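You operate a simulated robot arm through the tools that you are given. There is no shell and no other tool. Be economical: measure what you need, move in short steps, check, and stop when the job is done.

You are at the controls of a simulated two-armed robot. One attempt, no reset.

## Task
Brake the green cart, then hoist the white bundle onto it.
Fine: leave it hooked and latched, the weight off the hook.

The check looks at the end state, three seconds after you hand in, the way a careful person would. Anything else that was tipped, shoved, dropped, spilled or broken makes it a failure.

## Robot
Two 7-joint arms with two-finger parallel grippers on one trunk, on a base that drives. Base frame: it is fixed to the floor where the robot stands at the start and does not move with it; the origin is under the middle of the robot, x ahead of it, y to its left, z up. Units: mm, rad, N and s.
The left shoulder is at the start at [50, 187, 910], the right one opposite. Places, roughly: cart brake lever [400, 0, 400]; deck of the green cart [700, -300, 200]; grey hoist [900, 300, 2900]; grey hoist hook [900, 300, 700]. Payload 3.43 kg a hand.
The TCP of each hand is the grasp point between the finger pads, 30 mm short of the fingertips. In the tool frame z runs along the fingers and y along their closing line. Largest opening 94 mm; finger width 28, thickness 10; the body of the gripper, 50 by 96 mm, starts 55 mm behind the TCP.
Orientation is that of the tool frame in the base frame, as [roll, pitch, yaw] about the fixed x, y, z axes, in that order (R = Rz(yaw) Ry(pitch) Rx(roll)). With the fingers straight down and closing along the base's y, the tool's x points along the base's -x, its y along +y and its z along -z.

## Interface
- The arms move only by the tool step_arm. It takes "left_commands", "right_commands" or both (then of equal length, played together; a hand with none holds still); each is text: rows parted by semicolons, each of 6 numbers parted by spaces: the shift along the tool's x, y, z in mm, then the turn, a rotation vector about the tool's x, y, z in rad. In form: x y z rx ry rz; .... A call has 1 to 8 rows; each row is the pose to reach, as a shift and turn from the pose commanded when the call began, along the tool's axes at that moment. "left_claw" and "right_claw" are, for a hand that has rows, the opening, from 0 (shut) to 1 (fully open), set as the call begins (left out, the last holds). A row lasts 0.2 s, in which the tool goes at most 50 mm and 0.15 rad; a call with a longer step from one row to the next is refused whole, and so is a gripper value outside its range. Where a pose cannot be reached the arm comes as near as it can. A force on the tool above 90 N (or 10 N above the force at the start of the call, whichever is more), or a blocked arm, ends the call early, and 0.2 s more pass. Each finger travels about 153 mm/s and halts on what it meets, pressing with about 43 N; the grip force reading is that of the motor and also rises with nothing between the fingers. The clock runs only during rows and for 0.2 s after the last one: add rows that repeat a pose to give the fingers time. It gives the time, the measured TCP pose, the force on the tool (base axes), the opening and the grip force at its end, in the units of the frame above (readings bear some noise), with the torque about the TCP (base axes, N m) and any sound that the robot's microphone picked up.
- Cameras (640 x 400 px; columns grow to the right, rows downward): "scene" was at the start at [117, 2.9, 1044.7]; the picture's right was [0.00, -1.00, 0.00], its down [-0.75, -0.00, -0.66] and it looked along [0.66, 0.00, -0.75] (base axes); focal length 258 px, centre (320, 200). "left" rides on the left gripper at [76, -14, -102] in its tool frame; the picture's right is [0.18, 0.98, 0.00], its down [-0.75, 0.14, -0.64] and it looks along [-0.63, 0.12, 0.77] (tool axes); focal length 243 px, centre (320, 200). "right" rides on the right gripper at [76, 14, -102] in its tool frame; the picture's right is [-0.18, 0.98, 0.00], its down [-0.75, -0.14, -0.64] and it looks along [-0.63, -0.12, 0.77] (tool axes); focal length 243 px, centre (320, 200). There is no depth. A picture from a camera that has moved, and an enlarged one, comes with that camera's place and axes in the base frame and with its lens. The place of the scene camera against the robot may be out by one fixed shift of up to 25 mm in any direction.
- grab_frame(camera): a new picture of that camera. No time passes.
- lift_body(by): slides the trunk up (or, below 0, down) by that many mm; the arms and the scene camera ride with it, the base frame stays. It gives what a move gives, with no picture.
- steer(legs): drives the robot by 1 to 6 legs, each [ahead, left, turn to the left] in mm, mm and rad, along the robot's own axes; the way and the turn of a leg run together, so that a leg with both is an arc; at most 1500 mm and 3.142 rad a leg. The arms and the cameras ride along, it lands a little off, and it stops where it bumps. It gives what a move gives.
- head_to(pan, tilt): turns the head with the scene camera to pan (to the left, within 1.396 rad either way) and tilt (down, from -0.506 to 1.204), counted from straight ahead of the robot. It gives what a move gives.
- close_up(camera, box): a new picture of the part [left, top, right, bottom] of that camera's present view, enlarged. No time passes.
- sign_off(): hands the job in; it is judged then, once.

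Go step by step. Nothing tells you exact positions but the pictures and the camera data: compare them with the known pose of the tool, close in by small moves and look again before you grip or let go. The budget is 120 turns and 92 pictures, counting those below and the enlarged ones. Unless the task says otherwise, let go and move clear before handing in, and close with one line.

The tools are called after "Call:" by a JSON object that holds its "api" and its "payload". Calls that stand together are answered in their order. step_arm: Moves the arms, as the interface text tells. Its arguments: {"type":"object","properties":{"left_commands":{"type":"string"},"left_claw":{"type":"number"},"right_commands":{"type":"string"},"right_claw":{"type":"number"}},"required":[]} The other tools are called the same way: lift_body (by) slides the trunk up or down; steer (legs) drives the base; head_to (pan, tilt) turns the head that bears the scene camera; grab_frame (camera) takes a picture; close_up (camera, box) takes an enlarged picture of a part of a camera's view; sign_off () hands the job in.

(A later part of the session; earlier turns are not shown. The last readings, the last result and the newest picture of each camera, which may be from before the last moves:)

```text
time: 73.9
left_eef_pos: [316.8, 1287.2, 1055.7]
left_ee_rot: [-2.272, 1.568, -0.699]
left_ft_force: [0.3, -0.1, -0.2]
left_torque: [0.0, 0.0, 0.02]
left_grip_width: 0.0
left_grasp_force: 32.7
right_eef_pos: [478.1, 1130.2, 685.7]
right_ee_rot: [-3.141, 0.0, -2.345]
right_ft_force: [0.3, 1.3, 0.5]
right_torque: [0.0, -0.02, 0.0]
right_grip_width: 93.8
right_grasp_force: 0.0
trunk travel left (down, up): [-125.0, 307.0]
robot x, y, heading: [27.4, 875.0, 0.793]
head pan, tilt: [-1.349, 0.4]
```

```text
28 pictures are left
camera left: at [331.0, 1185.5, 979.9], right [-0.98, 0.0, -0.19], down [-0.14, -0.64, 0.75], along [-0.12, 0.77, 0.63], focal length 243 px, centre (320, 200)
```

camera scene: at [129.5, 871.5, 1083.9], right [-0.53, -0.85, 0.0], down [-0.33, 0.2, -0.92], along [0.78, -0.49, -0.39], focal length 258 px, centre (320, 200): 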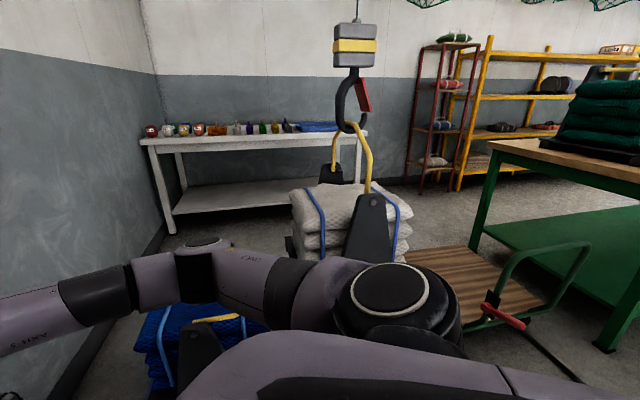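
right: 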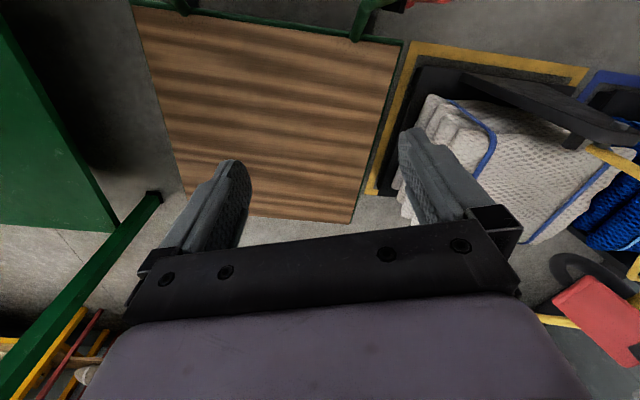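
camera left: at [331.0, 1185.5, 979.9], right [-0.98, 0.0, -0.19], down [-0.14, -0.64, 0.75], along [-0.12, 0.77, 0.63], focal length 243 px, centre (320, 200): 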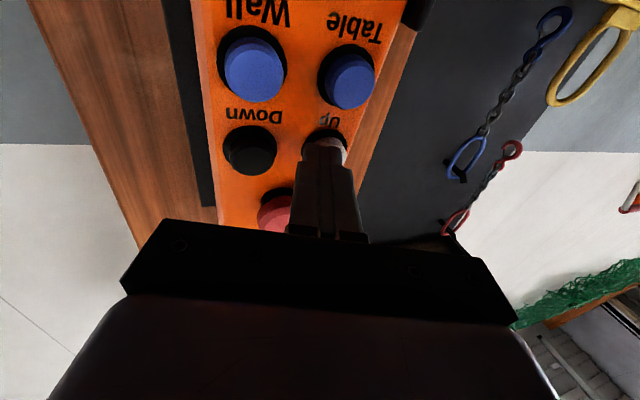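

The load hangs high enough (about 350 mm off the floor). Next I move the finger to "Table" and give a short burst.

Call:
{"api": "step_arm", "payload": {"left_commands": "0 0 -12 0 0 0; 21 3 -12 0 0 0; 42 5 -12 0 0 0; 42 5 0 0 0 0; 42 5 6 0 0 0"}}

Call:
{"api": "grab_frame", "payload": {"camera": "left"}}

```text
time: 75.1
left_eef_pos: [313.2, 1292.2, 1012.9]
left_ee_rot: [2.621, 1.569, -2.099]
left_ft_force: [1.6, -5.4, -3.2]
left_torque: [-0.17, 0.03, -0.05]
left_grip_width: 0.1
left_grasp_force: 33.5
right_eef_pos: [478.8, 1130.0, 685.3]
right_ee_rot: [3.141, -0.001, -2.346]
right_ft_force: [0.1, -0.3, -0.5]
right_torque: [-0.01, -0.01, 0.01]
right_grip_width: 94.5
right_grasp_force: 0.0
trunk travel left (down, up): [-125.0, 307.0]
robot x, y, heading: [26.7, 877.4, 0.794]
head pan, tilt: [-1.349, 0.4]
```

```text
27 pictures are left
camera left: at [327.0, 1189.4, 936.9], right [-0.98, 0.0, -0.18], down [-0.14, -0.64, 0.76], along [-0.11, 0.77, 0.63], focal length 243 px, centre (320, 200)
```

left: 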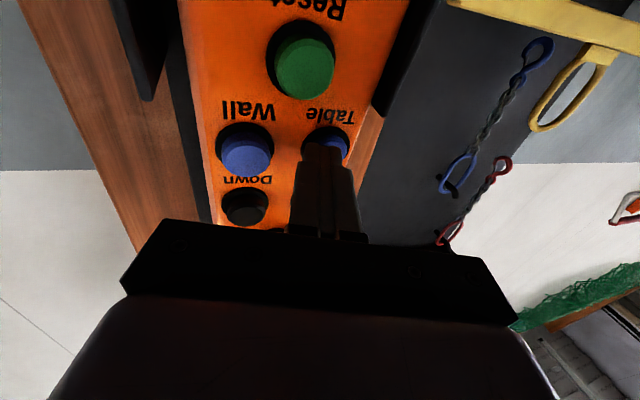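

Call:
{"api": "step_arm", "payload": {"left_commands": "0 0 5 0 0 0; 0 0 5 0 0 0; 0 0 5 0 0 0; 0 0 5 0 0 0; 0 0 -8 0 0 0"}}

Call:
{"api": "grab_frame", "payload": {"camera": "scene"}}

```text
time: 76.3
left_eef_pos: [311.4, 1287.6, 1016.4]
left_ee_rot: [-1.49, 1.564, 0.086]
left_ft_force: [-0.8, -1.8, 0.7]
left_torque: [0.01, 0.0, -0.03]
left_grip_width: 0.2
left_grasp_force: 32.5
right_eef_pos: [477.1, 1130.8, 686.0]
right_ee_rot: [-3.141, -0.001, -2.344]
right_ft_force: [-0.9, -0.3, -0.6]
right_torque: [0.0, -0.04, 0.0]
right_grip_width: 93.9
right_grasp_force: 0.1
trunk travel left (down, up): [-125.0, 307.0]
robot x, y, heading: [26.6, 875.3, 0.792]
head pan, tilt: [-1.349, 0.4]
```

```text
26 pictures are left
camera scene: at [129.3, 871.8, 1084.1], right [-0.53, -0.85, 0.0], down [-0.33, 0.2, -0.92], along [0.78, -0.48, -0.39], focal length 258 px, centre (320, 200)
```

scene: 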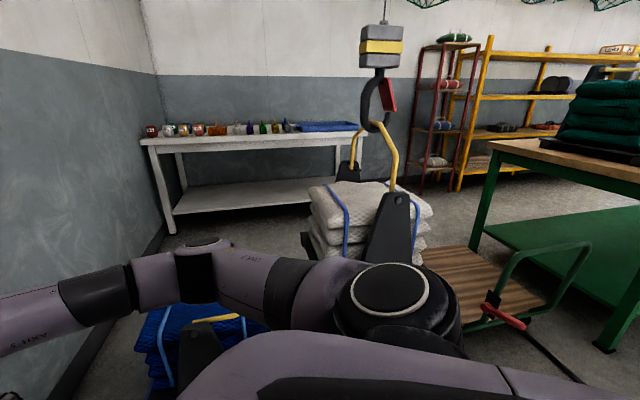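

Load moves toward the cart as wanted. Holding Table longer.

Call:
{"api": "step_arm", "payload": {"left_commands": "0 0 6 0 0 0; 0 0 12 0 0 0; 0 0 12 0 0 0; 0 0 12 0 0 0; 0 0 12 0 0 0; 0 0 12 0 0 0; 0 0 12 0 0 0; 0 0 0 0 0 0"}}

Call:
{"api": "grab_frame", "payload": {"camera": "scene"}}

```text
time: 78.1
left_eef_pos: [312.1, 1286.9, 1011.6]
left_ee_rot: [-2.917, 1.565, -1.344]
left_ft_force: [-0.1, -0.9, 0.7]
left_torque: [0.03, 0.01, 0.0]
left_grip_width: 0.2
left_grasp_force: 33.2
right_eef_pos: [478.2, 1130.5, 685.5]
right_ee_rot: [-3.141, 0.0, -2.344]
right_ft_force: [0.5, 0.0, 0.5]
right_torque: [-0.01, 0.01, 0.01]
right_grip_width: 94.0
right_grasp_force: 0.1
trunk travel left (down, up): [-125.0, 307.0]
robot x, y, heading: [30.1, 876.6, 0.796]
head pan, tilt: [-1.349, 0.4]
```

```text
25 pictures are left
camera scene: at [129.3, 871.7, 1083.8], right [-0.53, -0.85, 0.0], down [-0.33, 0.2, -0.92], along [0.78, -0.48, -0.39], focal length 258 px, centre (320, 200)
```

scene: 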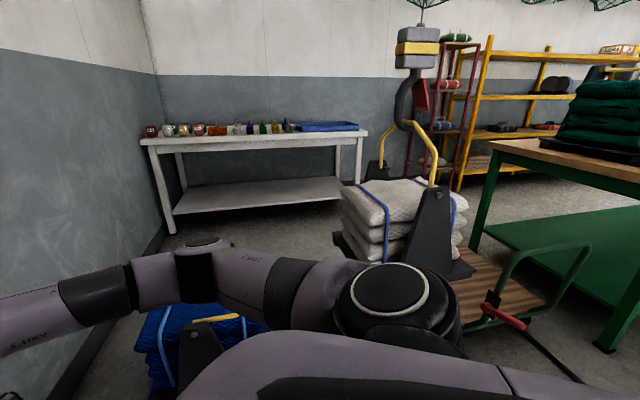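

Call:
{"api": "step_arm", "payload": {"left_commands": "0 0 8 0 0 0; 0 0 13 0 0 0; 0 0 13 0 0 0; 0 0 13 0 0 0; 0 0 13 0 0 0; 0 0 13 0 0 0; 0 0 13 0 0 0; 0 0 13 0 0 0"}}

Call:
{"api": "step_arm", "payload": {"left_commands": "0 0 0 0 0 0; 0 0 0 0 0 0; 0 0 -13 0 0 0"}}

Call:
{"api": "grab_frame", "payload": {"camera": "scene"}}

```text
time: 79.9
left_eef_pos: [314.2, 1292.4, 1012.4]
left_ee_rot: [2.295, 1.567, -2.426]
left_ft_force: [-4.0, -34.0, -13.2]
left_torque: [-0.69, 0.07, 0.05]
left_grip_width: 0.0
left_grasp_force: 32.9
right_eef_pos: [478.8, 1128.6, 685.9]
right_ee_rot: [3.141, 0.001, -2.346]
right_ft_force: [0.2, 1.0, -0.2]
right_torque: [0.04, 0.02, -0.02]
right_grip_width: 93.9
right_grasp_force: 0.1
trunk travel left (down, up): [-125.0, 307.0]
robot x, y, heading: [29.3, 876.5, 0.795]
head pan, tilt: [-1.349, 0.4]
```

```text
time: 80.7
left_eef_pos: [310.7, 1287.3, 1016.7]
left_ee_rot: [-1.31, 1.563, 0.265]
left_ft_force: [-0.1, -0.4, 0.9]
left_torque: [0.0, 0.01, 0.01]
left_grip_width: 0.0
left_grasp_force: 32.8
right_eef_pos: [478.2, 1130.5, 685.7]
right_ee_rot: [3.14, 0.0, -2.344]
right_ft_force: [0.2, 0.2, 0.6]
right_torque: [-0.01, -0.03, 0.02]
right_grip_width: 93.9
right_grasp_force: 0.2
trunk travel left (down, up): [-125.0, 307.0]
robot x, y, heading: [30.0, 875.2, 0.794]
head pan, tilt: [-1.349, 0.4]
```

```text
24 pictures are left
camera scene: at [129.4, 871.8, 1084.2], right [-0.53, -0.85, 0.0], down [-0.33, 0.2, -0.92], along [0.78, -0.48, -0.39], focal length 258 px, centre (320, 200)
```

scene: 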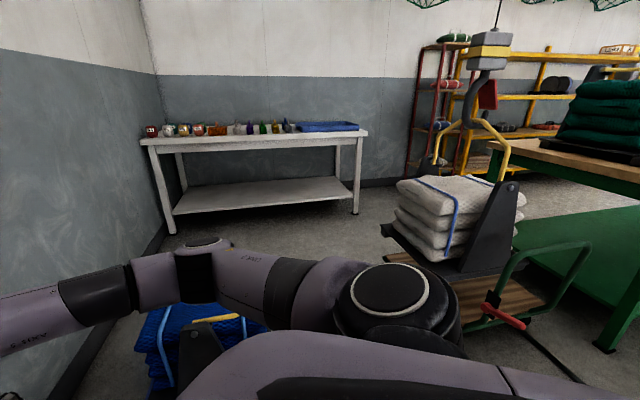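

Nearly there but swinging; I wait for it to settle and look.

Call:
{"api": "step_arm", "payload": {"left_commands": "0 0 0 0 0 0; 0 0 0 0 0 0; 0 0 0 0 0 0; 0 0 0 0 0 0; 0 0 0 0 0 0; 0 0 0 0 0 0; 0 0 0 0 0 0; 0 0 0 0 0 0"}}

Call:
{"api": "step_arm", "payload": {"left_commands": "0 0 0 0 0 0; 0 0 0 0 0 0; 0 0 0 0 0 0; 0 0 0 0 0 0; 0 0 0 0 0 0; 0 0 0 0 0 0; 0 0 0 0 0 0; 0 0 0 0 0 0"}}

Call:
{"api": "close_up", "payload": {"camera": "scene", "box": [360, 0, 640, 360]}}

```text
time: 82.5
left_eef_pos: [312.6, 1285.0, 1013.5]
left_ee_rot: [-3.055, 1.57, -1.487]
left_ft_force: [0.5, -1.1, 0.5]
left_torque: [0.02, -0.01, 0.02]
left_grip_width: 0.0
left_grasp_force: 33.3
right_eef_pos: [477.4, 1130.5, 685.9]
right_ee_rot: [3.141, -0.001, -2.345]
right_ft_force: [-0.7, 0.0, 0.3]
right_torque: [0.0, -0.01, 0.0]
right_grip_width: 94.3
right_grasp_force: 0.0
trunk travel left (down, up): [-125.0, 307.0]
robot x, y, heading: [28.6, 878.8, 0.795]
head pan, tilt: [-1.349, 0.4]
```

```text
time: 84.3
left_eef_pos: [313.1, 1284.2, 1013.9]
left_ee_rot: [-3.017, 1.567, -1.45]
left_ft_force: [-0.5, -0.3, 0.0]
left_torque: [0.03, 0.0, -0.03]
left_grip_width: 0.1
left_grasp_force: 32.8
right_eef_pos: [478.4, 1130.6, 685.0]
right_ee_rot: [-3.14, -0.001, -2.345]
right_ft_force: [0.3, -0.3, 0.0]
right_torque: [0.04, 0.01, 0.0]
right_grip_width: 94.0
right_grasp_force: 0.1
trunk travel left (down, up): [-125.0, 307.0]
robot x, y, heading: [27.5, 876.4, 0.792]
head pan, tilt: [-1.349, 0.4]
```

```text
1.11 times, centred on (500, 180) of scene
camera zoom: at [129.4, 871.3, 1083.9], right [-0.53, -0.85, 0.0], down [-0.33, 0.21, -0.92], along [0.78, -0.49, -0.39], focal length 287 px, centre (120, 222)
```

zoom: 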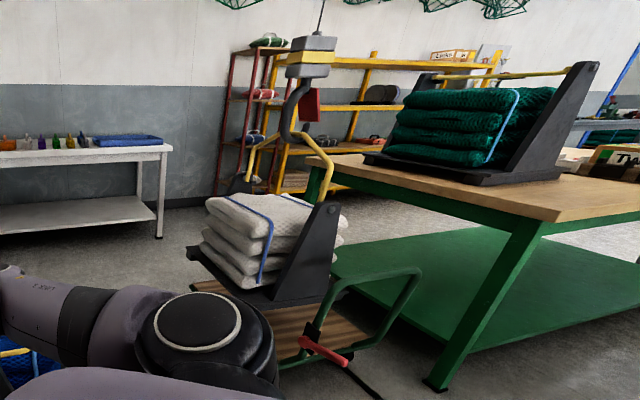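

The load is about 80 mm short of the deck centre along the track. One more short Table burst.

Call:
{"api": "step_arm", "payload": {"left_commands": "0 0 8 0 0 0; 0 0 14 0 0 0; 0 0 14 0 0 0; 0 0 14 0 0 0; 0 0 14 0 0 0; 0 0 -4 0 0 0; 0 0 -10 0 0 0"}}

Call:
{"api": "step_arm", "payload": {"left_commands": "0 0 0 0 0 0; 0 0 0 0 0 0; 0 0 0 0 0 0; 0 0 0 0 0 0; 0 0 0 0 0 0; 0 0 0 0 0 0; 0 0 0 0 0 0; 0 0 0 0 0 0"}}

Call:
{"api": "step_arm", "payload": {"left_commands": "0 0 0 0 0 0; 0 0 0 0 0 0; 0 0 0 0 0 0; 0 0 0 0 0 0; 0 0 0 0 0 0; 0 0 0 0 0 0; 0 0 0 0 0 0; 0 0 0 0 0 0"}}

Call:
{"api": "close_up", "payload": {"camera": "scene", "box": [360, 0, 640, 360]}}

Call:
{"api": "grab_frame", "payload": {"camera": "left"}}

```text
time: 85.9
left_eef_pos: [312.9, 1275.8, 1013.1]
left_ee_rot: [-1.987, 1.566, -0.417]
left_ft_force: [0.0, -0.3, 0.2]
left_torque: [-0.05, -0.03, 0.02]
left_grip_width: 0.1
left_grasp_force: 33.5
right_eef_pos: [478.5, 1131.4, 686.1]
right_ee_rot: [3.141, 0.0, -2.346]
right_ft_force: [0.1, -0.1, 0.1]
right_torque: [-0.03, 0.02, 0.02]
right_grip_width: 94.0
right_grasp_force: 0.1
trunk travel left (down, up): [-125.0, 307.0]
robot x, y, heading: [29.2, 874.3, 0.795]
head pan, tilt: [-1.349, 0.4]
```

```text
time: 87.7
left_eef_pos: [313.4, 1275.3, 1011.5]
left_ee_rot: [-3.051, 1.568, -1.485]
left_ft_force: [0.3, -0.4, 0.3]
left_torque: [0.0, -0.03, 0.02]
left_grip_width: 0.0
left_grasp_force: 33.4
right_eef_pos: [478.3, 1129.9, 686.0]
right_ee_rot: [-3.141, 0.0, -2.346]
right_ft_force: [-0.2, 0.7, 1.3]
right_torque: [-0.01, 0.0, 0.0]
right_grip_width: 94.0
right_grasp_force: 0.0
trunk travel left (down, up): [-125.0, 307.0]
robot x, y, heading: [28.8, 873.0, 0.797]
head pan, tilt: [-1.349, 0.4]
```

```text
time: 89.5
left_eef_pos: [312.3, 1274.9, 1012.1]
left_ee_rot: [-3.026, 1.568, -1.458]
left_ft_force: [-1.1, 0.6, 0.0]
left_torque: [-0.01, 0.0, 0.01]
left_grip_width: 0.1
left_grasp_force: 33.0
right_eef_pos: [478.8, 1130.2, 685.2]
right_ee_rot: [-3.141, 0.0, -2.344]
right_ft_force: [-0.9, 0.4, 0.4]
right_torque: [-0.01, -0.01, 0.01]
right_grip_width: 94.1
right_grasp_force: 0.1
trunk travel left (down, up): [-125.0, 307.0]
robot x, y, heading: [31.8, 875.6, 0.794]
head pan, tilt: [-1.349, 0.4]
```

```text
1.11 times, centred on (500, 180) of scene
camera zoom: at [129.4, 871.3, 1083.9], right [-0.53, -0.85, 0.0], down [-0.33, 0.21, -0.92], along [0.78, -0.49, -0.39], focal length 287 px, centre (120, 222)
```

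zoom: 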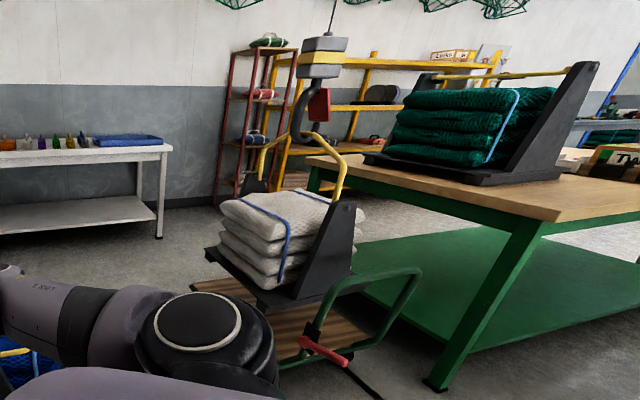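

```text
21 pictures are left
camera left: at [326.7, 1172.7, 937.1], right [-0.98, 0.0, -0.18], down [-0.14, -0.64, 0.76], along [-0.12, 0.77, 0.63], focal length 243 px, centre (320, 200)
```

left: 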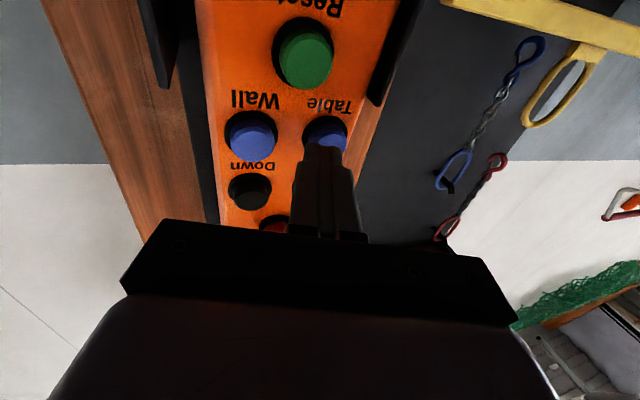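

About 45 mm still short of centre; one more identical burst.

Call:
{"api": "step_arm", "payload": {"left_commands": "0 0 12 0 0 0; 0 0 23 0 0 0; 0 0 23 0 0 0; 0 0 23 0 0 0; 0 0 23 0 0 0; 0 0 5 0 0 0; 0 0 -5 0 0 0"}}

Call:
{"api": "step_arm", "payload": {"left_commands": "0 -25 0 0 0 0; 0 -50 0 0 0 0; -20 -54 0 0 0 0; -42 -54 0 0 0 0; -42 -54 0 0 0 0; -42 -54 0 0 0 0; -42 -54 0 0 0 0; -42 -54 0 0 0 0"}}

Call:
{"api": "step_arm", "payload": {"left_commands": "0 0 0 0 0 0; 0 0 0 0 0 0; 0 0 0 0 0 0; 0 0 0 0 0 0; 0 0 0 0 0 0; 0 0 0 0 0 0; 0 0 0 0 0 0; 0 0 0 0 0 0"}}

Call:
{"api": "close_up", "payload": {"camera": "scene", "box": [360, 0, 640, 360]}}

Call:
{"api": "grab_frame", "payload": {"camera": "left"}}

```text
time: 91.1
left_eef_pos: [312.4, 1272.1, 1014.1]
left_ee_rot: [-1.938, 1.568, -0.367]
left_ft_force: [0.2, 0.0, -0.1]
left_torque: [0.01, 0.03, -0.01]
left_grip_width: 0.0
left_grasp_force: 32.5
right_eef_pos: [478.5, 1130.9, 685.4]
right_ee_rot: [-3.141, -0.001, -2.347]
right_ft_force: [0.4, 0.0, -0.4]
right_torque: [0.01, -0.03, 0.0]
right_grip_width: 94.1
right_grasp_force: 0.0
trunk travel left (down, up): [-125.0, 307.0]
robot x, y, heading: [27.1, 876.6, 0.795]
head pan, tilt: [-1.349, 0.4]
```

```text
time: 92.9
left_eef_pos: [360.5, 1279.9, 1060.3]
left_ee_rot: [-2.294, 1.552, -0.709]
left_ft_force: [0.7, -0.7, -0.1]
left_torque: [0.02, -0.02, 0.0]
left_grip_width: 0.0
left_grasp_force: 33.2
right_eef_pos: [479.2, 1130.5, 685.1]
right_ee_rot: [3.141, -0.001, -2.345]
right_ft_force: [0.4, 0.0, -0.1]
right_torque: [0.03, -0.02, -0.01]
right_grip_width: 94.1
right_grasp_force: 0.1
trunk travel left (down, up): [-125.0, 307.0]
robot x, y, heading: [29.3, 876.5, 0.792]
head pan, tilt: [-1.349, 0.4]
```

```text
time: 94.7
left_eef_pos: [360.8, 1279.3, 1061.7]
left_ee_rot: [-2.24, 1.55, -0.655]
left_ft_force: [0.7, -1.3, -1.2]
left_torque: [0.0, 0.02, -0.03]
left_grip_width: 0.3
left_grasp_force: 33.2
right_eef_pos: [479.3, 1128.8, 685.7]
right_ee_rot: [3.141, 0.0, -2.345]
right_ft_force: [0.2, -0.2, 0.1]
right_torque: [-0.04, -0.01, 0.0]
right_grip_width: 93.9
right_grasp_force: 0.1
trunk travel left (down, up): [-125.0, 307.0]
robot x, y, heading: [33.3, 875.5, 0.795]
head pan, tilt: [-1.349, 0.4]
```

```text
1.11 times, centred on (500, 180) of scene
camera zoom: at [129.6, 871.2, 1083.8], right [-0.53, -0.85, 0.0], down [-0.33, 0.21, -0.92], along [0.78, -0.49, -0.39], focal length 287 px, centre (120, 222)
```

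zoom: 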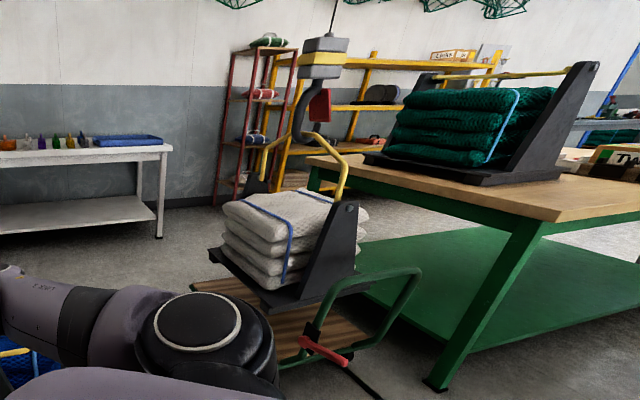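

```text
19 pictures are left
camera left: at [377.6, 1175.8, 987.3], right [-0.98, -0.01, -0.2], down [-0.15, -0.63, 0.76], along [-0.14, 0.77, 0.62], focal length 243 px, centre (320, 200)
```

left: 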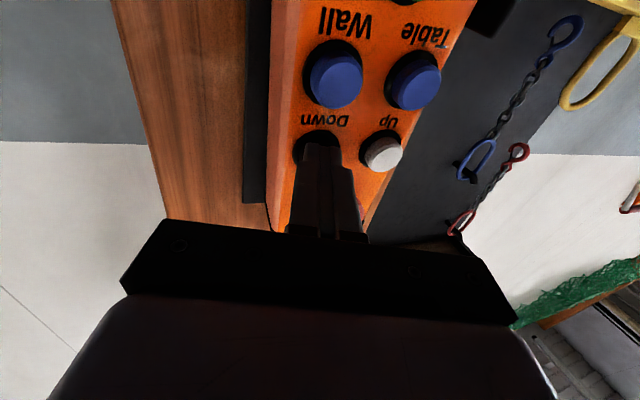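

The finger is aligned on Down and the pallet hangs inside the deck outline. I lower in a short burst and recheck the margins.

Call:
{"api": "step_arm", "payload": {"left_commands": "0 0 12 0 0 0; 0 0 19 0 0 0; 0 0 19 0 0 0; 0 0 19 0 0 0; 0 0 6 0 0 0"}}

Call:
{"api": "step_arm", "payload": {"left_commands": "0 0 0 0 0 0; 0 0 0 0 0 0; 0 0 0 0 0 0; 0 0 0 0 0 0"}}

Call:
{"api": "close_up", "payload": {"camera": "scene", "box": [360, 0, 640, 360]}}

```text
time: 95.9
left_eef_pos: [363.1, 1284.2, 1058.9]
left_ee_rot: [-2.167, 1.556, -0.584]
left_ft_force: [8.1, -14.6, 14.3]
left_torque: [0.46, -0.11, -0.3]
left_grip_width: 0.0
left_grasp_force: 32.9
right_eef_pos: [479.4, 1129.9, 686.3]
right_ee_rot: [3.141, 0.002, -2.346]
right_ft_force: [0.9, 0.2, -0.7]
right_torque: [0.01, 0.0, -0.02]
right_grip_width: 94.1
right_grasp_force: 0.0
trunk travel left (down, up): [-125.0, 307.0]
robot x, y, heading: [30.1, 871.5, 0.796]
head pan, tilt: [-1.349, 0.4]
```

```text
time: 96.9
left_eef_pos: [362.3, 1283.7, 1058.5]
left_ee_rot: [-2.533, 1.553, -0.949]
left_ft_force: [1.6, -5.9, 0.3]
left_torque: [-0.01, 0.04, -0.04]
left_grip_width: 0.0
left_grasp_force: 33.4
right_eef_pos: [478.0, 1130.8, 685.1]
right_ee_rot: [3.14, 0.001, -2.345]
right_ft_force: [0.5, -0.4, 0.4]
right_torque: [0.0, 0.0, 0.01]
right_grip_width: 94.2
right_grasp_force: 0.1
trunk travel left (down, up): [-125.0, 307.0]
robot x, y, heading: [28.5, 876.4, 0.801]
head pan, tilt: [-1.349, 0.4]
```

```text
1.11 times, centred on (500, 180) of scene
camera zoom: at [129.5, 870.7, 1083.7], right [-0.53, -0.85, 0.0], down [-0.33, 0.21, -0.92], along [0.78, -0.48, -0.39], focal length 287 px, centre (120, 222)
```

zoom: 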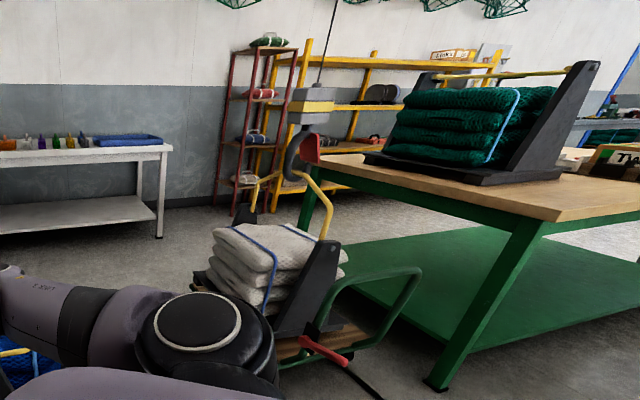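

Down was still slightly pressed; the load came down onto the deck. I back the finger off right away and look closely.

Call:
{"api": "step_arm", "payload": {"left_commands": "0 0 -30 0 0 0"}}

Call:
{"api": "close_up", "payload": {"camera": "scene", "box": [430, 60, 590, 330]}}

Call:
{"api": "close_up", "payload": {"camera": "scene", "box": [460, 80, 540, 180]}}

```text
time: 97.5
left_eef_pos: [352.2, 1273.7, 1065.1]
left_ee_rot: [-2.4, 1.52, -0.786]
left_ft_force: [-0.1, -0.1, -1.1]
left_torque: [-0.03, -0.01, 0.01]
left_grip_width: 0.0
left_grasp_force: 32.8
right_eef_pos: [478.5, 1130.2, 685.6]
right_ee_rot: [-3.141, -0.001, -2.343]
right_ft_force: [-0.6, -0.1, 0.6]
right_torque: [0.03, 0.01, -0.03]
right_grip_width: 94.0
right_grasp_force: 0.0
trunk travel left (down, up): [-125.0, 307.0]
robot x, y, heading: [27.3, 877.7, 0.793]
head pan, tilt: [-1.349, 0.4]
stopped in row 1 (left hand): the arm was blocked; the commanded pose is now the measured one
```

```text
1.48 times, centred on (510, 195) of scene
camera zoom: at [129.3, 871.5, 1083.9], right [-0.53, -0.85, 0.0], down [-0.33, 0.2, -0.92], along [0.78, -0.49, -0.39], focal length 383 px, centre (38, 207)
```

zoom: 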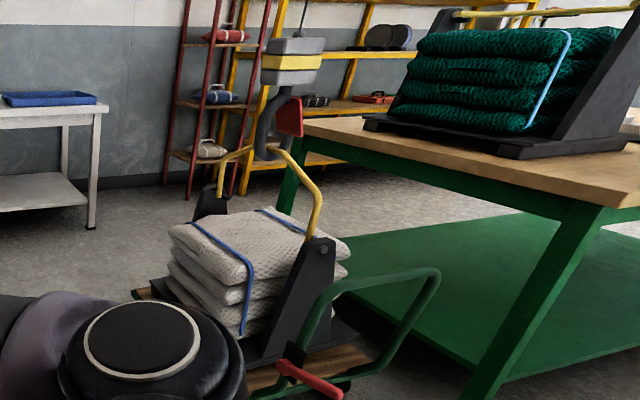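

```text
4.00 times, centred on (500, 130) of scene
camera zoom: at [129.3, 871.5, 1083.9], right [-0.53, -0.85, 0.0], down [-0.33, 0.2, -0.92], along [0.78, -0.49, -0.39], focal length 1034 px, centre (-400, 480)
```

zoom: 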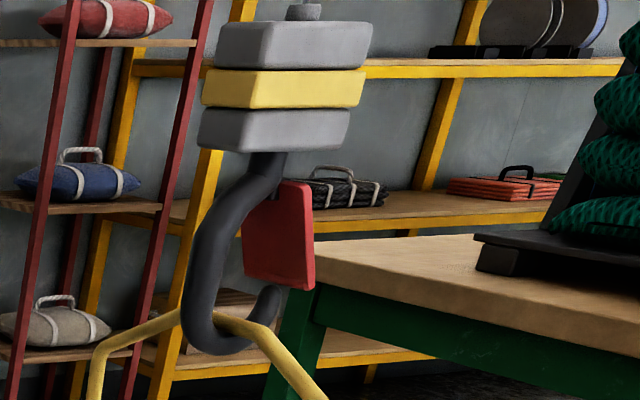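

The pallet seems to be just touching down, bar still near the hook's bottom. I check the finger position, since the retract was blocked.

Call:
{"api": "step_arm", "payload": {"left_commands": "0 0 0 0 0 0; 0 0 0 0 0 0"}}

Call:
{"api": "grab_frame", "payload": {"camera": "left"}}

Call:
{"api": "close_up", "payload": {"camera": "scene", "box": [460, 80, 540, 180]}}

```text
time: 98.1
left_eef_pos: [353.9, 1272.0, 1063.4]
left_ee_rot: [-2.422, 1.521, -0.805]
left_ft_force: [0.4, 0.3, 0.7]
left_torque: [-0.05, 0.02, 0.0]
left_grip_width: 0.0
left_grasp_force: 33.4
right_eef_pos: [478.1, 1131.3, 684.8]
right_ee_rot: [-3.14, 0.0, -2.343]
right_ft_force: [-0.1, 0.6, 0.9]
right_torque: [0.0, -0.01, 0.0]
right_grip_width: 93.7
right_grasp_force: 0.0
trunk travel left (down, up): [-125.0, 307.0]
robot x, y, heading: [30.9, 873.0, 0.797]
head pan, tilt: [-1.349, 0.4]
```

```text
15 pictures are left
camera left: at [374.4, 1169.0, 993.3], right [-0.97, -0.05, -0.22], down [-0.14, -0.62, 0.77], along [-0.17, 0.78, 0.6], focal length 243 px, centre (320, 200)
```

left: 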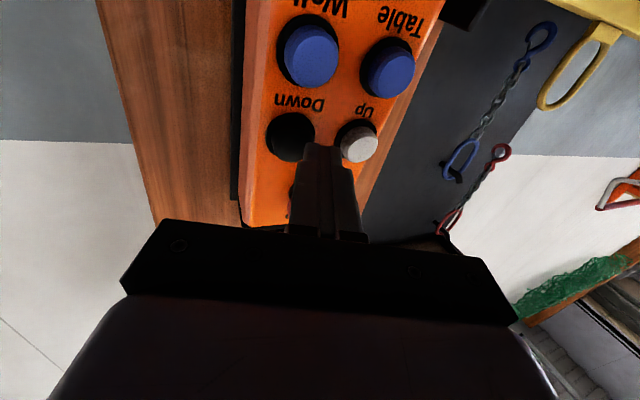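

```text
4.00 times, centred on (500, 130) of scene
camera zoom: at [129.4, 871.5, 1083.9], right [-0.53, -0.85, 0.0], down [-0.33, 0.2, -0.92], along [0.78, -0.49, -0.39], focal length 1034 px, centre (-400, 480)
```

zoom: 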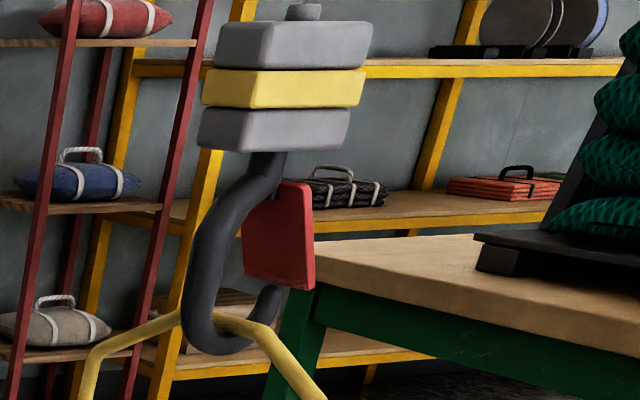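

Hang is static. I realign to Down with a tiny burst, fully released at the end, to slacken the hook.

Call:
{"api": "step_arm", "payload": {"left_commands": "0 -8 0 0 0 0; 0 -16 0 0 0 0; 0 -16 8 0 0 0; 0 -16 16 0 0 0; 0 -16 4 0 0 0; 0 -16 -6 0 0 0"}}

Call:
{"api": "close_up", "payload": {"camera": "scene", "box": [460, 80, 540, 180]}}

```text
time: 99.7
left_eef_pos: [355.3, 1289.1, 1086.0]
left_ee_rot: [-2.184, 1.474, -0.53]
left_ft_force: [2.4, -18.1, 0.3]
left_torque: [-0.02, -0.18, -0.03]
left_grip_width: 0.0
left_grasp_force: 32.7
right_eef_pos: [480.0, 1129.0, 685.9]
right_ee_rot: [3.141, 0.001, -2.347]
right_ft_force: [-0.8, 0.5, 0.5]
right_torque: [-0.02, 0.01, 0.01]
right_grip_width: 94.1
right_grasp_force: 0.0
trunk travel left (down, up): [-125.0, 307.0]
robot x, y, heading: [32.2, 875.5, 0.797]
head pan, tilt: [-1.349, 0.4]
stopped in row 6 (left hand): the arm was blocked; the commanded pose is now the measured one
```

```text
4.00 times, centred on (500, 130) of scene
camera zoom: at [129.8, 869.2, 1083.6], right [-0.53, -0.85, 0.0], down [-0.33, 0.21, -0.92], along [0.78, -0.49, -0.39], focal length 1034 px, centre (-400, 480)
```

zoom: 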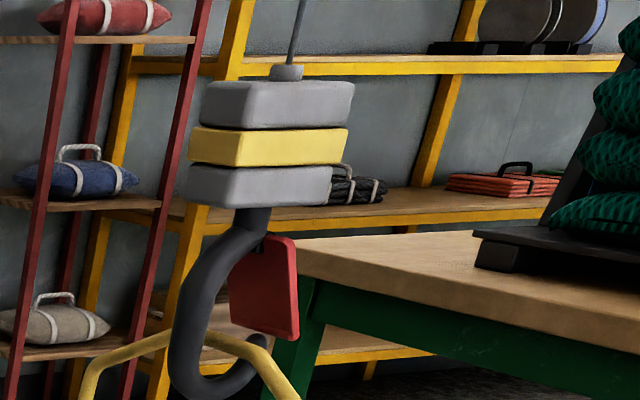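

The hook is now visibly slack with the bail still inside. The finger is still touching something; I look before withdrawing.

Call:
{"api": "grab_frame", "payload": {"camera": "left"}}

```text
12 pictures are left
camera left: at [384.2, 1184.4, 1016.8], right [-0.96, -0.09, -0.26], down [-0.15, -0.61, 0.77], along [-0.23, 0.78, 0.58], focal length 243 px, centre (320, 200)
```

left: 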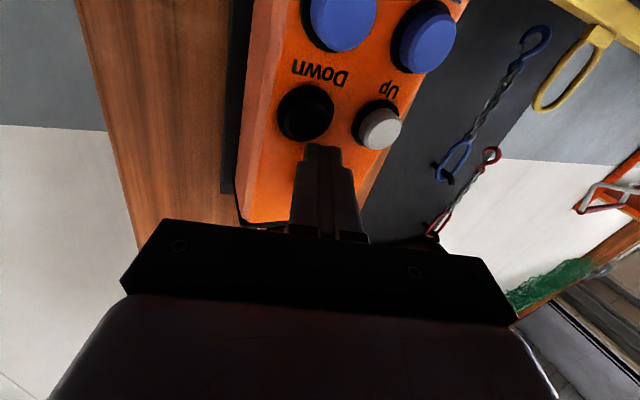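

The finger has slid up off Down and probably touches the Stop button. I withdraw by driving straight back from the wall.

Call:
{"api": "steer", "payload": {"legs": [[-85, -85, 0]]}}

Call:
{"api": "grab_frame", "payload": {"camera": "left"}}

Call:
{"api": "grab_frame", "payload": {"camera": "scene"}}

```text
time: 100.9
left_eef_pos: [356.1, 1173.6, 1083.8]
left_ee_rot: [-2.196, 1.471, -0.54]
left_ft_force: [-0.3, -0.2, -0.5]
left_torque: [-0.01, 0.0, 0.0]
left_grip_width: 0.0
left_grasp_force: 32.7
right_eef_pos: [478.6, 1009.9, 685.5]
right_ee_rot: [-3.14, 0.001, -2.343]
right_ft_force: [-0.2, -0.5, 0.5]
right_torque: [0.0, 0.01, 0.01]
right_grip_width: 94.2
right_grasp_force: 0.0
trunk travel left (down, up): [-125.0, 307.0]
robot x, y, heading: [31.0, 754.6, 0.796]
head pan, tilt: [-1.349, 0.4]
```

```text
11 pictures are left
camera left: at [384.7, 1068.4, 1016.1], right [-0.96, -0.1, -0.26], down [-0.15, -0.61, 0.78], along [-0.23, 0.78, 0.57], focal length 243 px, centre (320, 200)
```

left: 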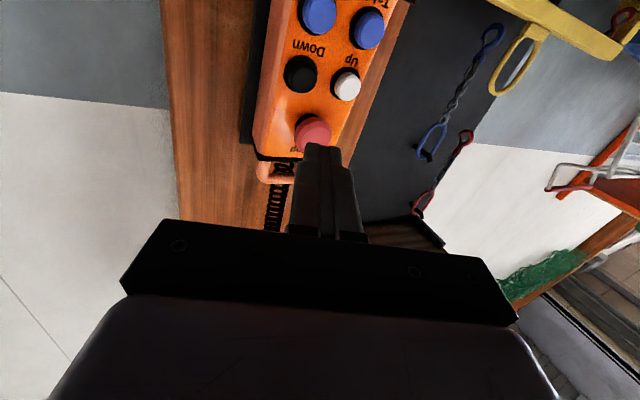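

```text
10 pictures are left
camera scene: at [130.8, 751.8, 1083.9], right [-0.53, -0.85, 0.0], down [-0.33, 0.2, -0.92], along [0.78, -0.48, -0.39], focal length 258 px, centre (320, 200)
```

scene: 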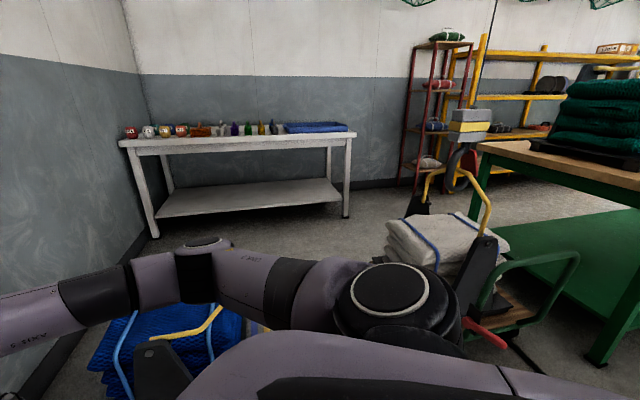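

The finger is clear. I check the panel lamps and the hook.

Call:
{"api": "close_up", "payload": {"camera": "scene", "box": [370, 90, 550, 350]}}

Call:
{"api": "head_to", "payload": {"pan": 0.3, "tilt": -0.25}}

Call:
{"api": "grab_frame", "payload": {"camera": "scene"}}

```text
1.54 times, centred on (460, 220) of scene
camera zoom: at [130.8, 751.8, 1083.9], right [-0.53, -0.85, 0.0], down [-0.33, 0.2, -0.92], along [0.78, -0.48, -0.39], focal length 398 px, centre (105, 169)
```

zoom: 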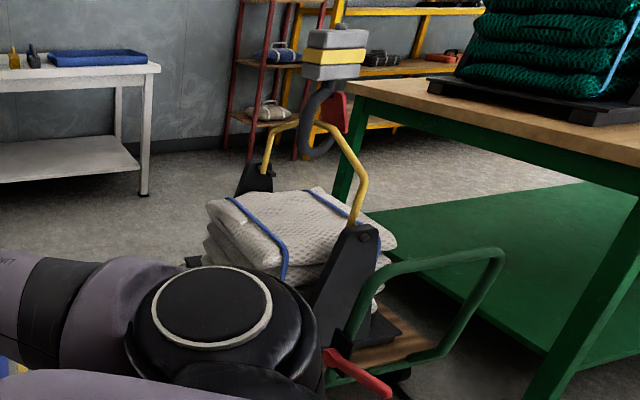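

```text
time: 102.6
left_eef_pos: [356.2, 1172.5, 1085.3]
left_ee_rot: [-2.197, 1.472, -0.54]
left_ft_force: [0.5, 0.0, 0.2]
left_torque: [0.01, 0.02, 0.02]
left_grip_width: 0.1
left_grasp_force: 32.8
right_eef_pos: [479.4, 1010.7, 685.4]
right_ee_rot: [3.141, 0.001, -2.344]
right_ft_force: [-0.6, 0.5, 0.0]
right_torque: [0.03, 0.0, -0.01]
right_grip_width: 94.2
right_grasp_force: 0.1
trunk travel left (down, up): [-125.0, 307.0]
robot x, y, heading: [29.1, 754.8, 0.793]
head pan, tilt: [0.3, -0.25]
```

```text
8 pictures are left
camera scene: at [89.2, 872.5, 1142.3], right [0.89, -0.46, 0.0], down [0.11, 0.22, -0.97], along [0.44, 0.86, 0.25], focal length 258 px, centre (320, 200)
```

scene: 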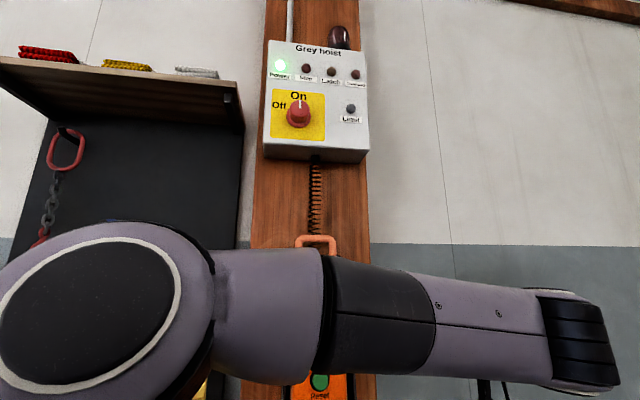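

Only the Power lamp is lit: no Stop, Latch or Overload. I'll drive back to view the load on the cart from the front.

Call:
{"api": "steer", "payload": {"legs": [[-120, 0, 0], [0, 0, -0.793], [0, -600, 0]]}}

Call:
{"api": "head_to", "payload": {"pan": -0.4, "tilt": 0.6}}

Call:
{"api": "grab_frame", "payload": {"camera": "scene"}}

```text
time: 109.0
left_eef_pos: [469.2, 123.7, 1084.3]
left_ee_rot: [-2.199, 1.471, -1.34]
left_ft_force: [-0.5, -0.2, 0.3]
left_torque: [-0.02, 0.02, 0.01]
left_grip_width: 0.3
left_grasp_force: 32.7
right_eef_pos: [438.5, -79.7, 684.8]
right_ee_rot: [-3.141, -0.001, 3.138]
right_ft_force: [-0.8, 0.2, 0.5]
right_torque: [0.0, -0.04, 0.02]
right_grip_width: 94.0
right_grasp_force: 0.0
trunk travel left (down, up): [-125.0, 307.0]
robot x, y, heading: [-60.9, 65.3, -0.011]
head pan, tilt: [0.3, -0.25]
```

```text
time: 110.2
left_eef_pos: [467.9, 123.8, 1084.7]
left_ee_rot: [-2.197, 1.47, -1.34]
left_ft_force: [-0.7, 0.1, 0.4]
left_torque: [0.01, 0.0, -0.02]
left_grip_width: 0.0
left_grasp_force: 32.6
right_eef_pos: [438.1, -78.9, 685.6]
right_ee_rot: [-3.141, 0.001, 3.137]
right_ft_force: [0.2, 0.0, 0.8]
right_torque: [0.01, 0.05, -0.01]
right_grip_width: 94.2
right_grasp_force: 0.0
trunk travel left (down, up): [-125.0, 307.0]
robot x, y, heading: [-58.0, 66.2, -0.002]
head pan, tilt: [-0.4, 0.6]
```

```text
7 pictures are left
camera scene: at [62.8, 33.8, 1065.7], right [-0.39, -0.92, 0.0], down [-0.52, 0.22, -0.83], along [0.76, -0.33, -0.56], focal length 258 px, centre (320, 200)
```

scene: 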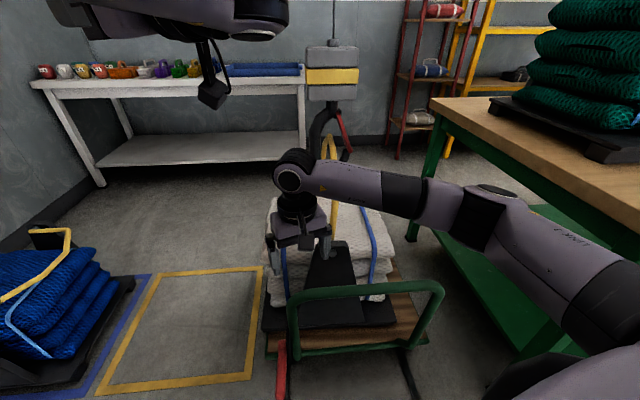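

The pallet sits toward the left edge of the deck; I zoom in to judge whether it overhangs.

Call:
{"api": "close_up", "payload": {"camera": "scene", "box": [240, 250, 450, 380]}}

```text
3.05 times, centred on (345, 315) of scene
camera zoom: at [62.8, 33.8, 1065.7], right [-0.39, -0.92, 0.0], down [-0.52, 0.22, -0.83], along [0.76, -0.33, -0.56], focal length 788 px, centre (244, -150)
```

zoom: 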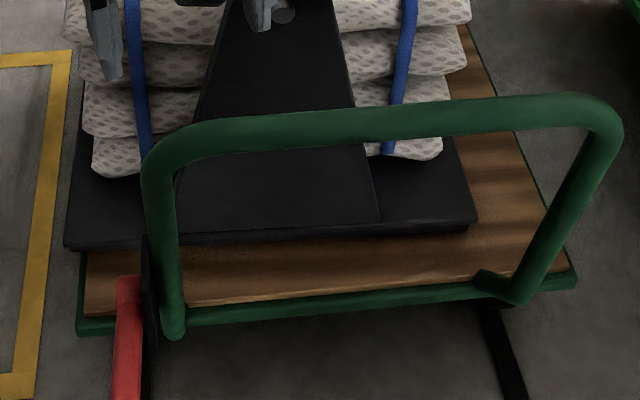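

The pallet overhangs the left edge by roughly 20 mm with about 90 mm free on the right, so I'll re-lift slightly and shift it about 55 mm toward the table. First I straighten and retract the left hand.

Call:
{"api": "step_arm", "payload": {"left_commands": "10 30 -10 0.03 -0.018 0.028; 20 50 -20 0.06 -0.037 0.055; 29 63 -30 0.085 -0.055 0.083; 29 63 -45 0.085 -0.055 0.083"}}

Call:
{"api": "steer", "payload": {"legs": [[0, 700, 0], [0, 0, 0.79]]}}

```text
time: 111.2
left_eef_pos: [392.6, 126.1, 1053.0]
left_ee_rot: [1.458, 1.57, 2.228]
left_ft_force: [-0.2, -0.1, 0.8]
left_torque: [0.02, 0.0, 0.03]
left_grip_width: 0.0
left_grasp_force: 33.2
right_eef_pos: [437.6, -78.9, 686.1]
right_ee_rot: [3.142, -0.002, 3.139]
right_ft_force: [0.3, -1.4, 0.4]
right_torque: [-0.01, 0.01, -0.02]
right_grip_width: 94.1
right_grasp_force: 0.0
trunk travel left (down, up): [-125.0, 307.0]
robot x, y, heading: [-57.0, 65.8, -0.006]
head pan, tilt: [-0.4, 0.6]
```

```text
time: 117.1
left_eef_pos: [217.3, 1128.5, 1052.5]
left_ee_rot: [-1.489, 1.57, 0.077]
left_ft_force: [-0.3, 0.2, 0.9]
left_torque: [0.01, 0.01, -0.03]
left_grip_width: 0.1
left_grasp_force: 32.6
right_eef_pos: [397.2, 1018.8, 685.6]
right_ee_rot: [3.14, 0.0, -2.352]
right_ft_force: [0.0, -0.4, -0.1]
right_torque: [-0.02, 0.01, 0.01]
right_grip_width: 93.9
right_grasp_force: 0.1
trunk travel left (down, up): [-125.0, 307.0]
robot x, y, heading: [-53.0, 766.1, 0.786]
head pan, tilt: [-0.4, 0.6]
```

Call:
{"api": "steer", "payload": {"legs": [[146, 12, 0]]}}

Call:
{"api": "head_to", "payload": {"pan": -1.35, "tilt": 0.4}}

Call:
{"api": "step_arm", "payload": {"left_commands": "0 0 15 0 0 0; 0 0 25 0 0 0"}}

Call:
{"api": "grab_frame", "payload": {"camera": "left"}}

```text
time: 118.4
left_eef_pos: [312.7, 1240.6, 1052.8]
left_ee_rot: [-1.135, 1.57, 0.431]
left_ft_force: [0.8, 0.0, -0.3]
left_torque: [-0.03, -0.06, 0.0]
left_grip_width: 0.0
left_grasp_force: 33.2
right_eef_pos: [490.7, 1128.0, 685.8]
right_ee_rot: [3.141, 0.0, -2.355]
right_ft_force: [-0.2, 0.1, 0.1]
right_torque: [-0.01, -0.02, 0.01]
right_grip_width: 94.0
right_grasp_force: 0.1
trunk travel left (down, up): [-125.0, 307.0]
robot x, y, heading: [40.3, 876.7, 0.787]
head pan, tilt: [-0.4, 0.6]
```

```text
time: 119.7
left_eef_pos: [312.8, 1239.2, 1053.3]
left_ee_rot: [1.987, 1.57, -2.734]
left_ft_force: [-0.1, 0.3, 0.9]
left_torque: [0.01, 0.0, 0.04]
left_grip_width: 0.0
left_grasp_force: 32.7
right_eef_pos: [490.2, 1128.5, 686.4]
right_ee_rot: [3.141, 0.001, -2.353]
right_ft_force: [-0.1, -0.4, 0.8]
right_torque: [0.03, -0.01, 0.0]
right_grip_width: 94.1
right_grasp_force: 0.1
trunk travel left (down, up): [-125.0, 307.0]
robot x, y, heading: [36.9, 877.7, 0.786]
head pan, tilt: [-1.349, 0.4]
```

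```text
time: 120.2
left_eef_pos: [312.5, 1265.5, 1052.4]
left_ee_rot: [1.169, 1.57, 2.729]
left_ft_force: [-0.1, -0.8, 0.2]
left_torque: [0.03, 0.0, 0.0]
left_grip_width: 0.0
left_grasp_force: 33.1
right_eef_pos: [490.8, 1127.8, 685.3]
right_ee_rot: [3.141, 0.001, -2.353]
right_ft_force: [0.1, 0.1, 0.7]
right_torque: [-0.01, 0.0, -0.02]
right_grip_width: 94.2
right_grasp_force: 0.1
trunk travel left (down, up): [-125.0, 307.0]
robot x, y, heading: [37.3, 878.1, 0.784]
head pan, tilt: [-1.349, 0.4]
```

```text
5 pictures are left
camera left: at [325.9, 1162.5, 977.2], right [-0.98, 0.01, -0.18], down [-0.15, -0.64, 0.75], along [-0.11, 0.77, 0.63], focal length 243 px, centre (320, 200)
```

left: 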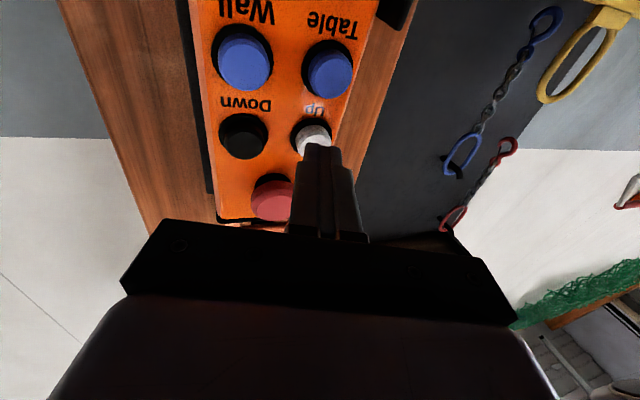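

Aligned on Up again. I lift about 120 mm.

Call:
{"api": "step_arm", "payload": {"left_commands": "0 -4 20 0 0 0; 0 -4 34 0 0 0; 0 -4 34 0 0 0; 0 -4 34 0 0 0; 0 -4 34 0 0 0; 0 -4 34 0 0 0; 0 -4 34 0 0 0; 0 -4 20 0 0 0"}}

Call:
{"api": "step_arm", "payload": {"left_commands": "0 0 -5 0 0 0; 0 0 -5 0 0 0; 0 0 -5 0 0 0; 0 0 -5 0 0 0; 0 0 -5 0 0 0; 0 0 -5 0 0 0"}}

Call:
{"api": "close_up", "payload": {"camera": "scene", "box": [360, 0, 640, 360]}}

```text
time: 122.0
left_eef_pos: [315.2, 1286.2, 1053.8]
left_ee_rot: [-0.959, 1.568, 0.606]
left_ft_force: [-0.3, 0.4, 0.2]
left_torque: [0.03, 0.01, 0.0]
left_grip_width: 0.0
left_grasp_force: 32.8
right_eef_pos: [490.8, 1127.6, 685.3]
right_ee_rot: [3.141, 0.001, -2.353]
right_ft_force: [-0.7, 0.3, 0.9]
right_torque: [-0.01, 0.0, -0.04]
right_grip_width: 94.2
right_grasp_force: 0.1
trunk travel left (down, up): [-125.0, 307.0]
robot x, y, heading: [40.3, 878.2, 0.788]
head pan, tilt: [-1.349, 0.4]
```

```text
time: 123.5
left_eef_pos: [316.7, 1280.3, 1052.2]
left_ee_rot: [-1.116, 1.571, 0.447]
left_ft_force: [0.4, -0.6, 0.9]
left_torque: [0.0, -0.01, 0.0]
left_grip_width: 0.0
left_grasp_force: 33.1
right_eef_pos: [490.2, 1128.2, 685.6]
right_ee_rot: [3.142, -0.001, -2.353]
right_ft_force: [0.1, -0.5, 0.2]
right_torque: [0.04, 0.01, 0.0]
right_grip_width: 94.3
right_grasp_force: 0.1
trunk travel left (down, up): [-125.0, 307.0]
robot x, y, heading: [41.1, 880.8, 0.789]
head pan, tilt: [-1.349, 0.4]
```

```text
1.11 times, centred on (500, 180) of scene
camera zoom: at [139.7, 872.0, 1083.9], right [-0.53, -0.85, 0.0], down [-0.33, 0.21, -0.92], along [0.78, -0.49, -0.39], focal length 287 px, centre (120, 222)
```

zoom: 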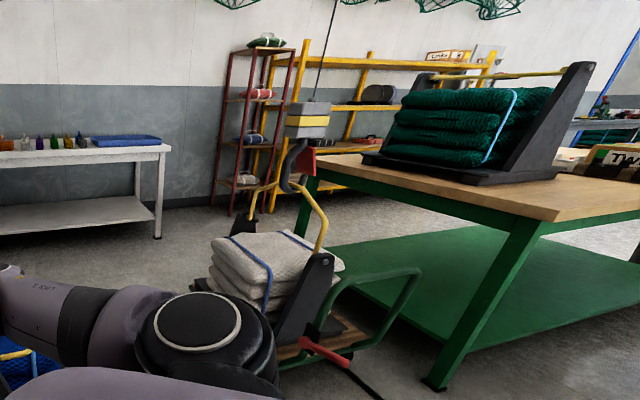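

The hook hardly moved; I press again and read the force while pressed.

Call:
{"api": "step_arm", "payload": {"left_commands": "0 0 10 0 0 0; 0 0 20 0 0 0; 0 0 22 0 0 0; 0 0 22 0 0 0"}}

```text
time: 124.5
left_eef_pos: [317.5, 1299.3, 1053.2]
left_ee_rot: [1.398, 1.567, 2.954]
left_ft_force: [-2.2, -25.0, -10.8]
left_torque: [-0.21, 0.09, -0.12]
left_grip_width: 0.0
left_grasp_force: 32.5
right_eef_pos: [492.1, 1126.0, 686.0]
right_ee_rot: [3.139, 0.002, -2.353]
right_ft_force: [-0.1, -0.3, 0.3]
right_torque: [-0.03, 0.02, 0.0]
right_grip_width: 93.6
right_grasp_force: 0.1
trunk travel left (down, up): [-125.0, 307.0]
robot x, y, heading: [39.0, 880.1, 0.785]
head pan, tilt: [-1.349, 0.4]
```

Pressed properly at 25 N; the previous burst only took up the slack. Hold a little longer, then release.

Call:
{"api": "step_arm", "payload": {"left_commands": "0 0 1 0 0 0; 0 0 1 0 0 0; 0 0 -10 0 0 0; 0 0 -24 0 0 0; 0 0 -24 0 0 0; 0 0 -24 0 0 0; 0 0 -24 0 0 0"}}

Call:
{"api": "step_arm", "payload": {"left_commands": "20 3 0 0 0 0; 40 3 0 0 0 0; 40 3 0 0 0 0; 40 3 0 0 0 0; 40 3 0 0 0 0; 40 3 0 0 0 0"}}

Call:
{"api": "close_up", "payload": {"camera": "scene", "box": [360, 0, 640, 360]}}

```text
time: 126.0
left_eef_pos: [317.6, 1277.8, 1053.0]
left_ee_rot: [-1.311, 1.57, 0.251]
left_ft_force: [0.5, 0.7, 0.2]
left_torque: [0.0, -0.01, 0.0]
left_grip_width: 0.1
left_grasp_force: 33.0
right_eef_pos: [490.7, 1128.8, 685.7]
right_ee_rot: [3.139, 0.001, -2.355]
right_ft_force: [0.1, -0.4, 0.4]
right_torque: [0.01, 0.04, 0.02]
right_grip_width: 93.7
right_grasp_force: 0.0
trunk travel left (down, up): [-125.0, 307.0]
robot x, y, heading: [41.5, 874.7, 0.786]
head pan, tilt: [-1.349, 0.4]
```

```text
time: 127.5
left_eef_pos: [314.8, 1279.0, 1012.0]
left_ee_rot: [2.118, 1.571, -2.604]
left_ft_force: [-0.9, 0.3, 0.8]
left_torque: [-0.01, 0.02, 0.01]
left_grip_width: 0.1
left_grasp_force: 32.5
right_eef_pos: [490.8, 1127.7, 685.0]
right_ee_rot: [3.141, 0.0, -2.356]
right_ft_force: [0.3, -1.1, -0.2]
right_torque: [-0.01, -0.03, -0.01]
right_grip_width: 93.8
right_grasp_force: 0.0
trunk travel left (down, up): [-125.0, 307.0]
robot x, y, heading: [39.7, 877.9, 0.784]
head pan, tilt: [-1.349, 0.4]
```

```text
1.11 times, centred on (500, 180) of scene
camera zoom: at [139.7, 872.0, 1083.9], right [-0.53, -0.85, 0.0], down [-0.33, 0.21, -0.92], along [0.78, -0.49, -0.39], focal length 287 px, centre (120, 222)
```

zoom: 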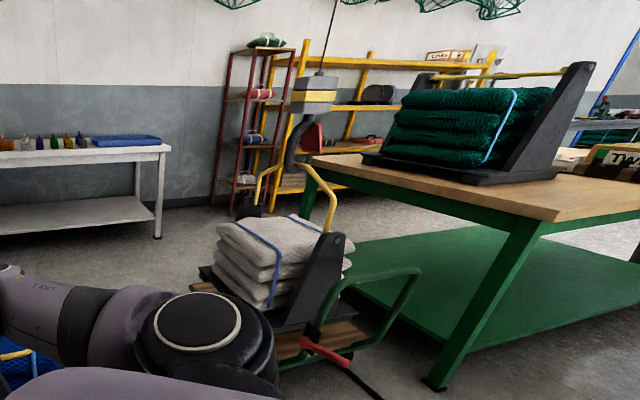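

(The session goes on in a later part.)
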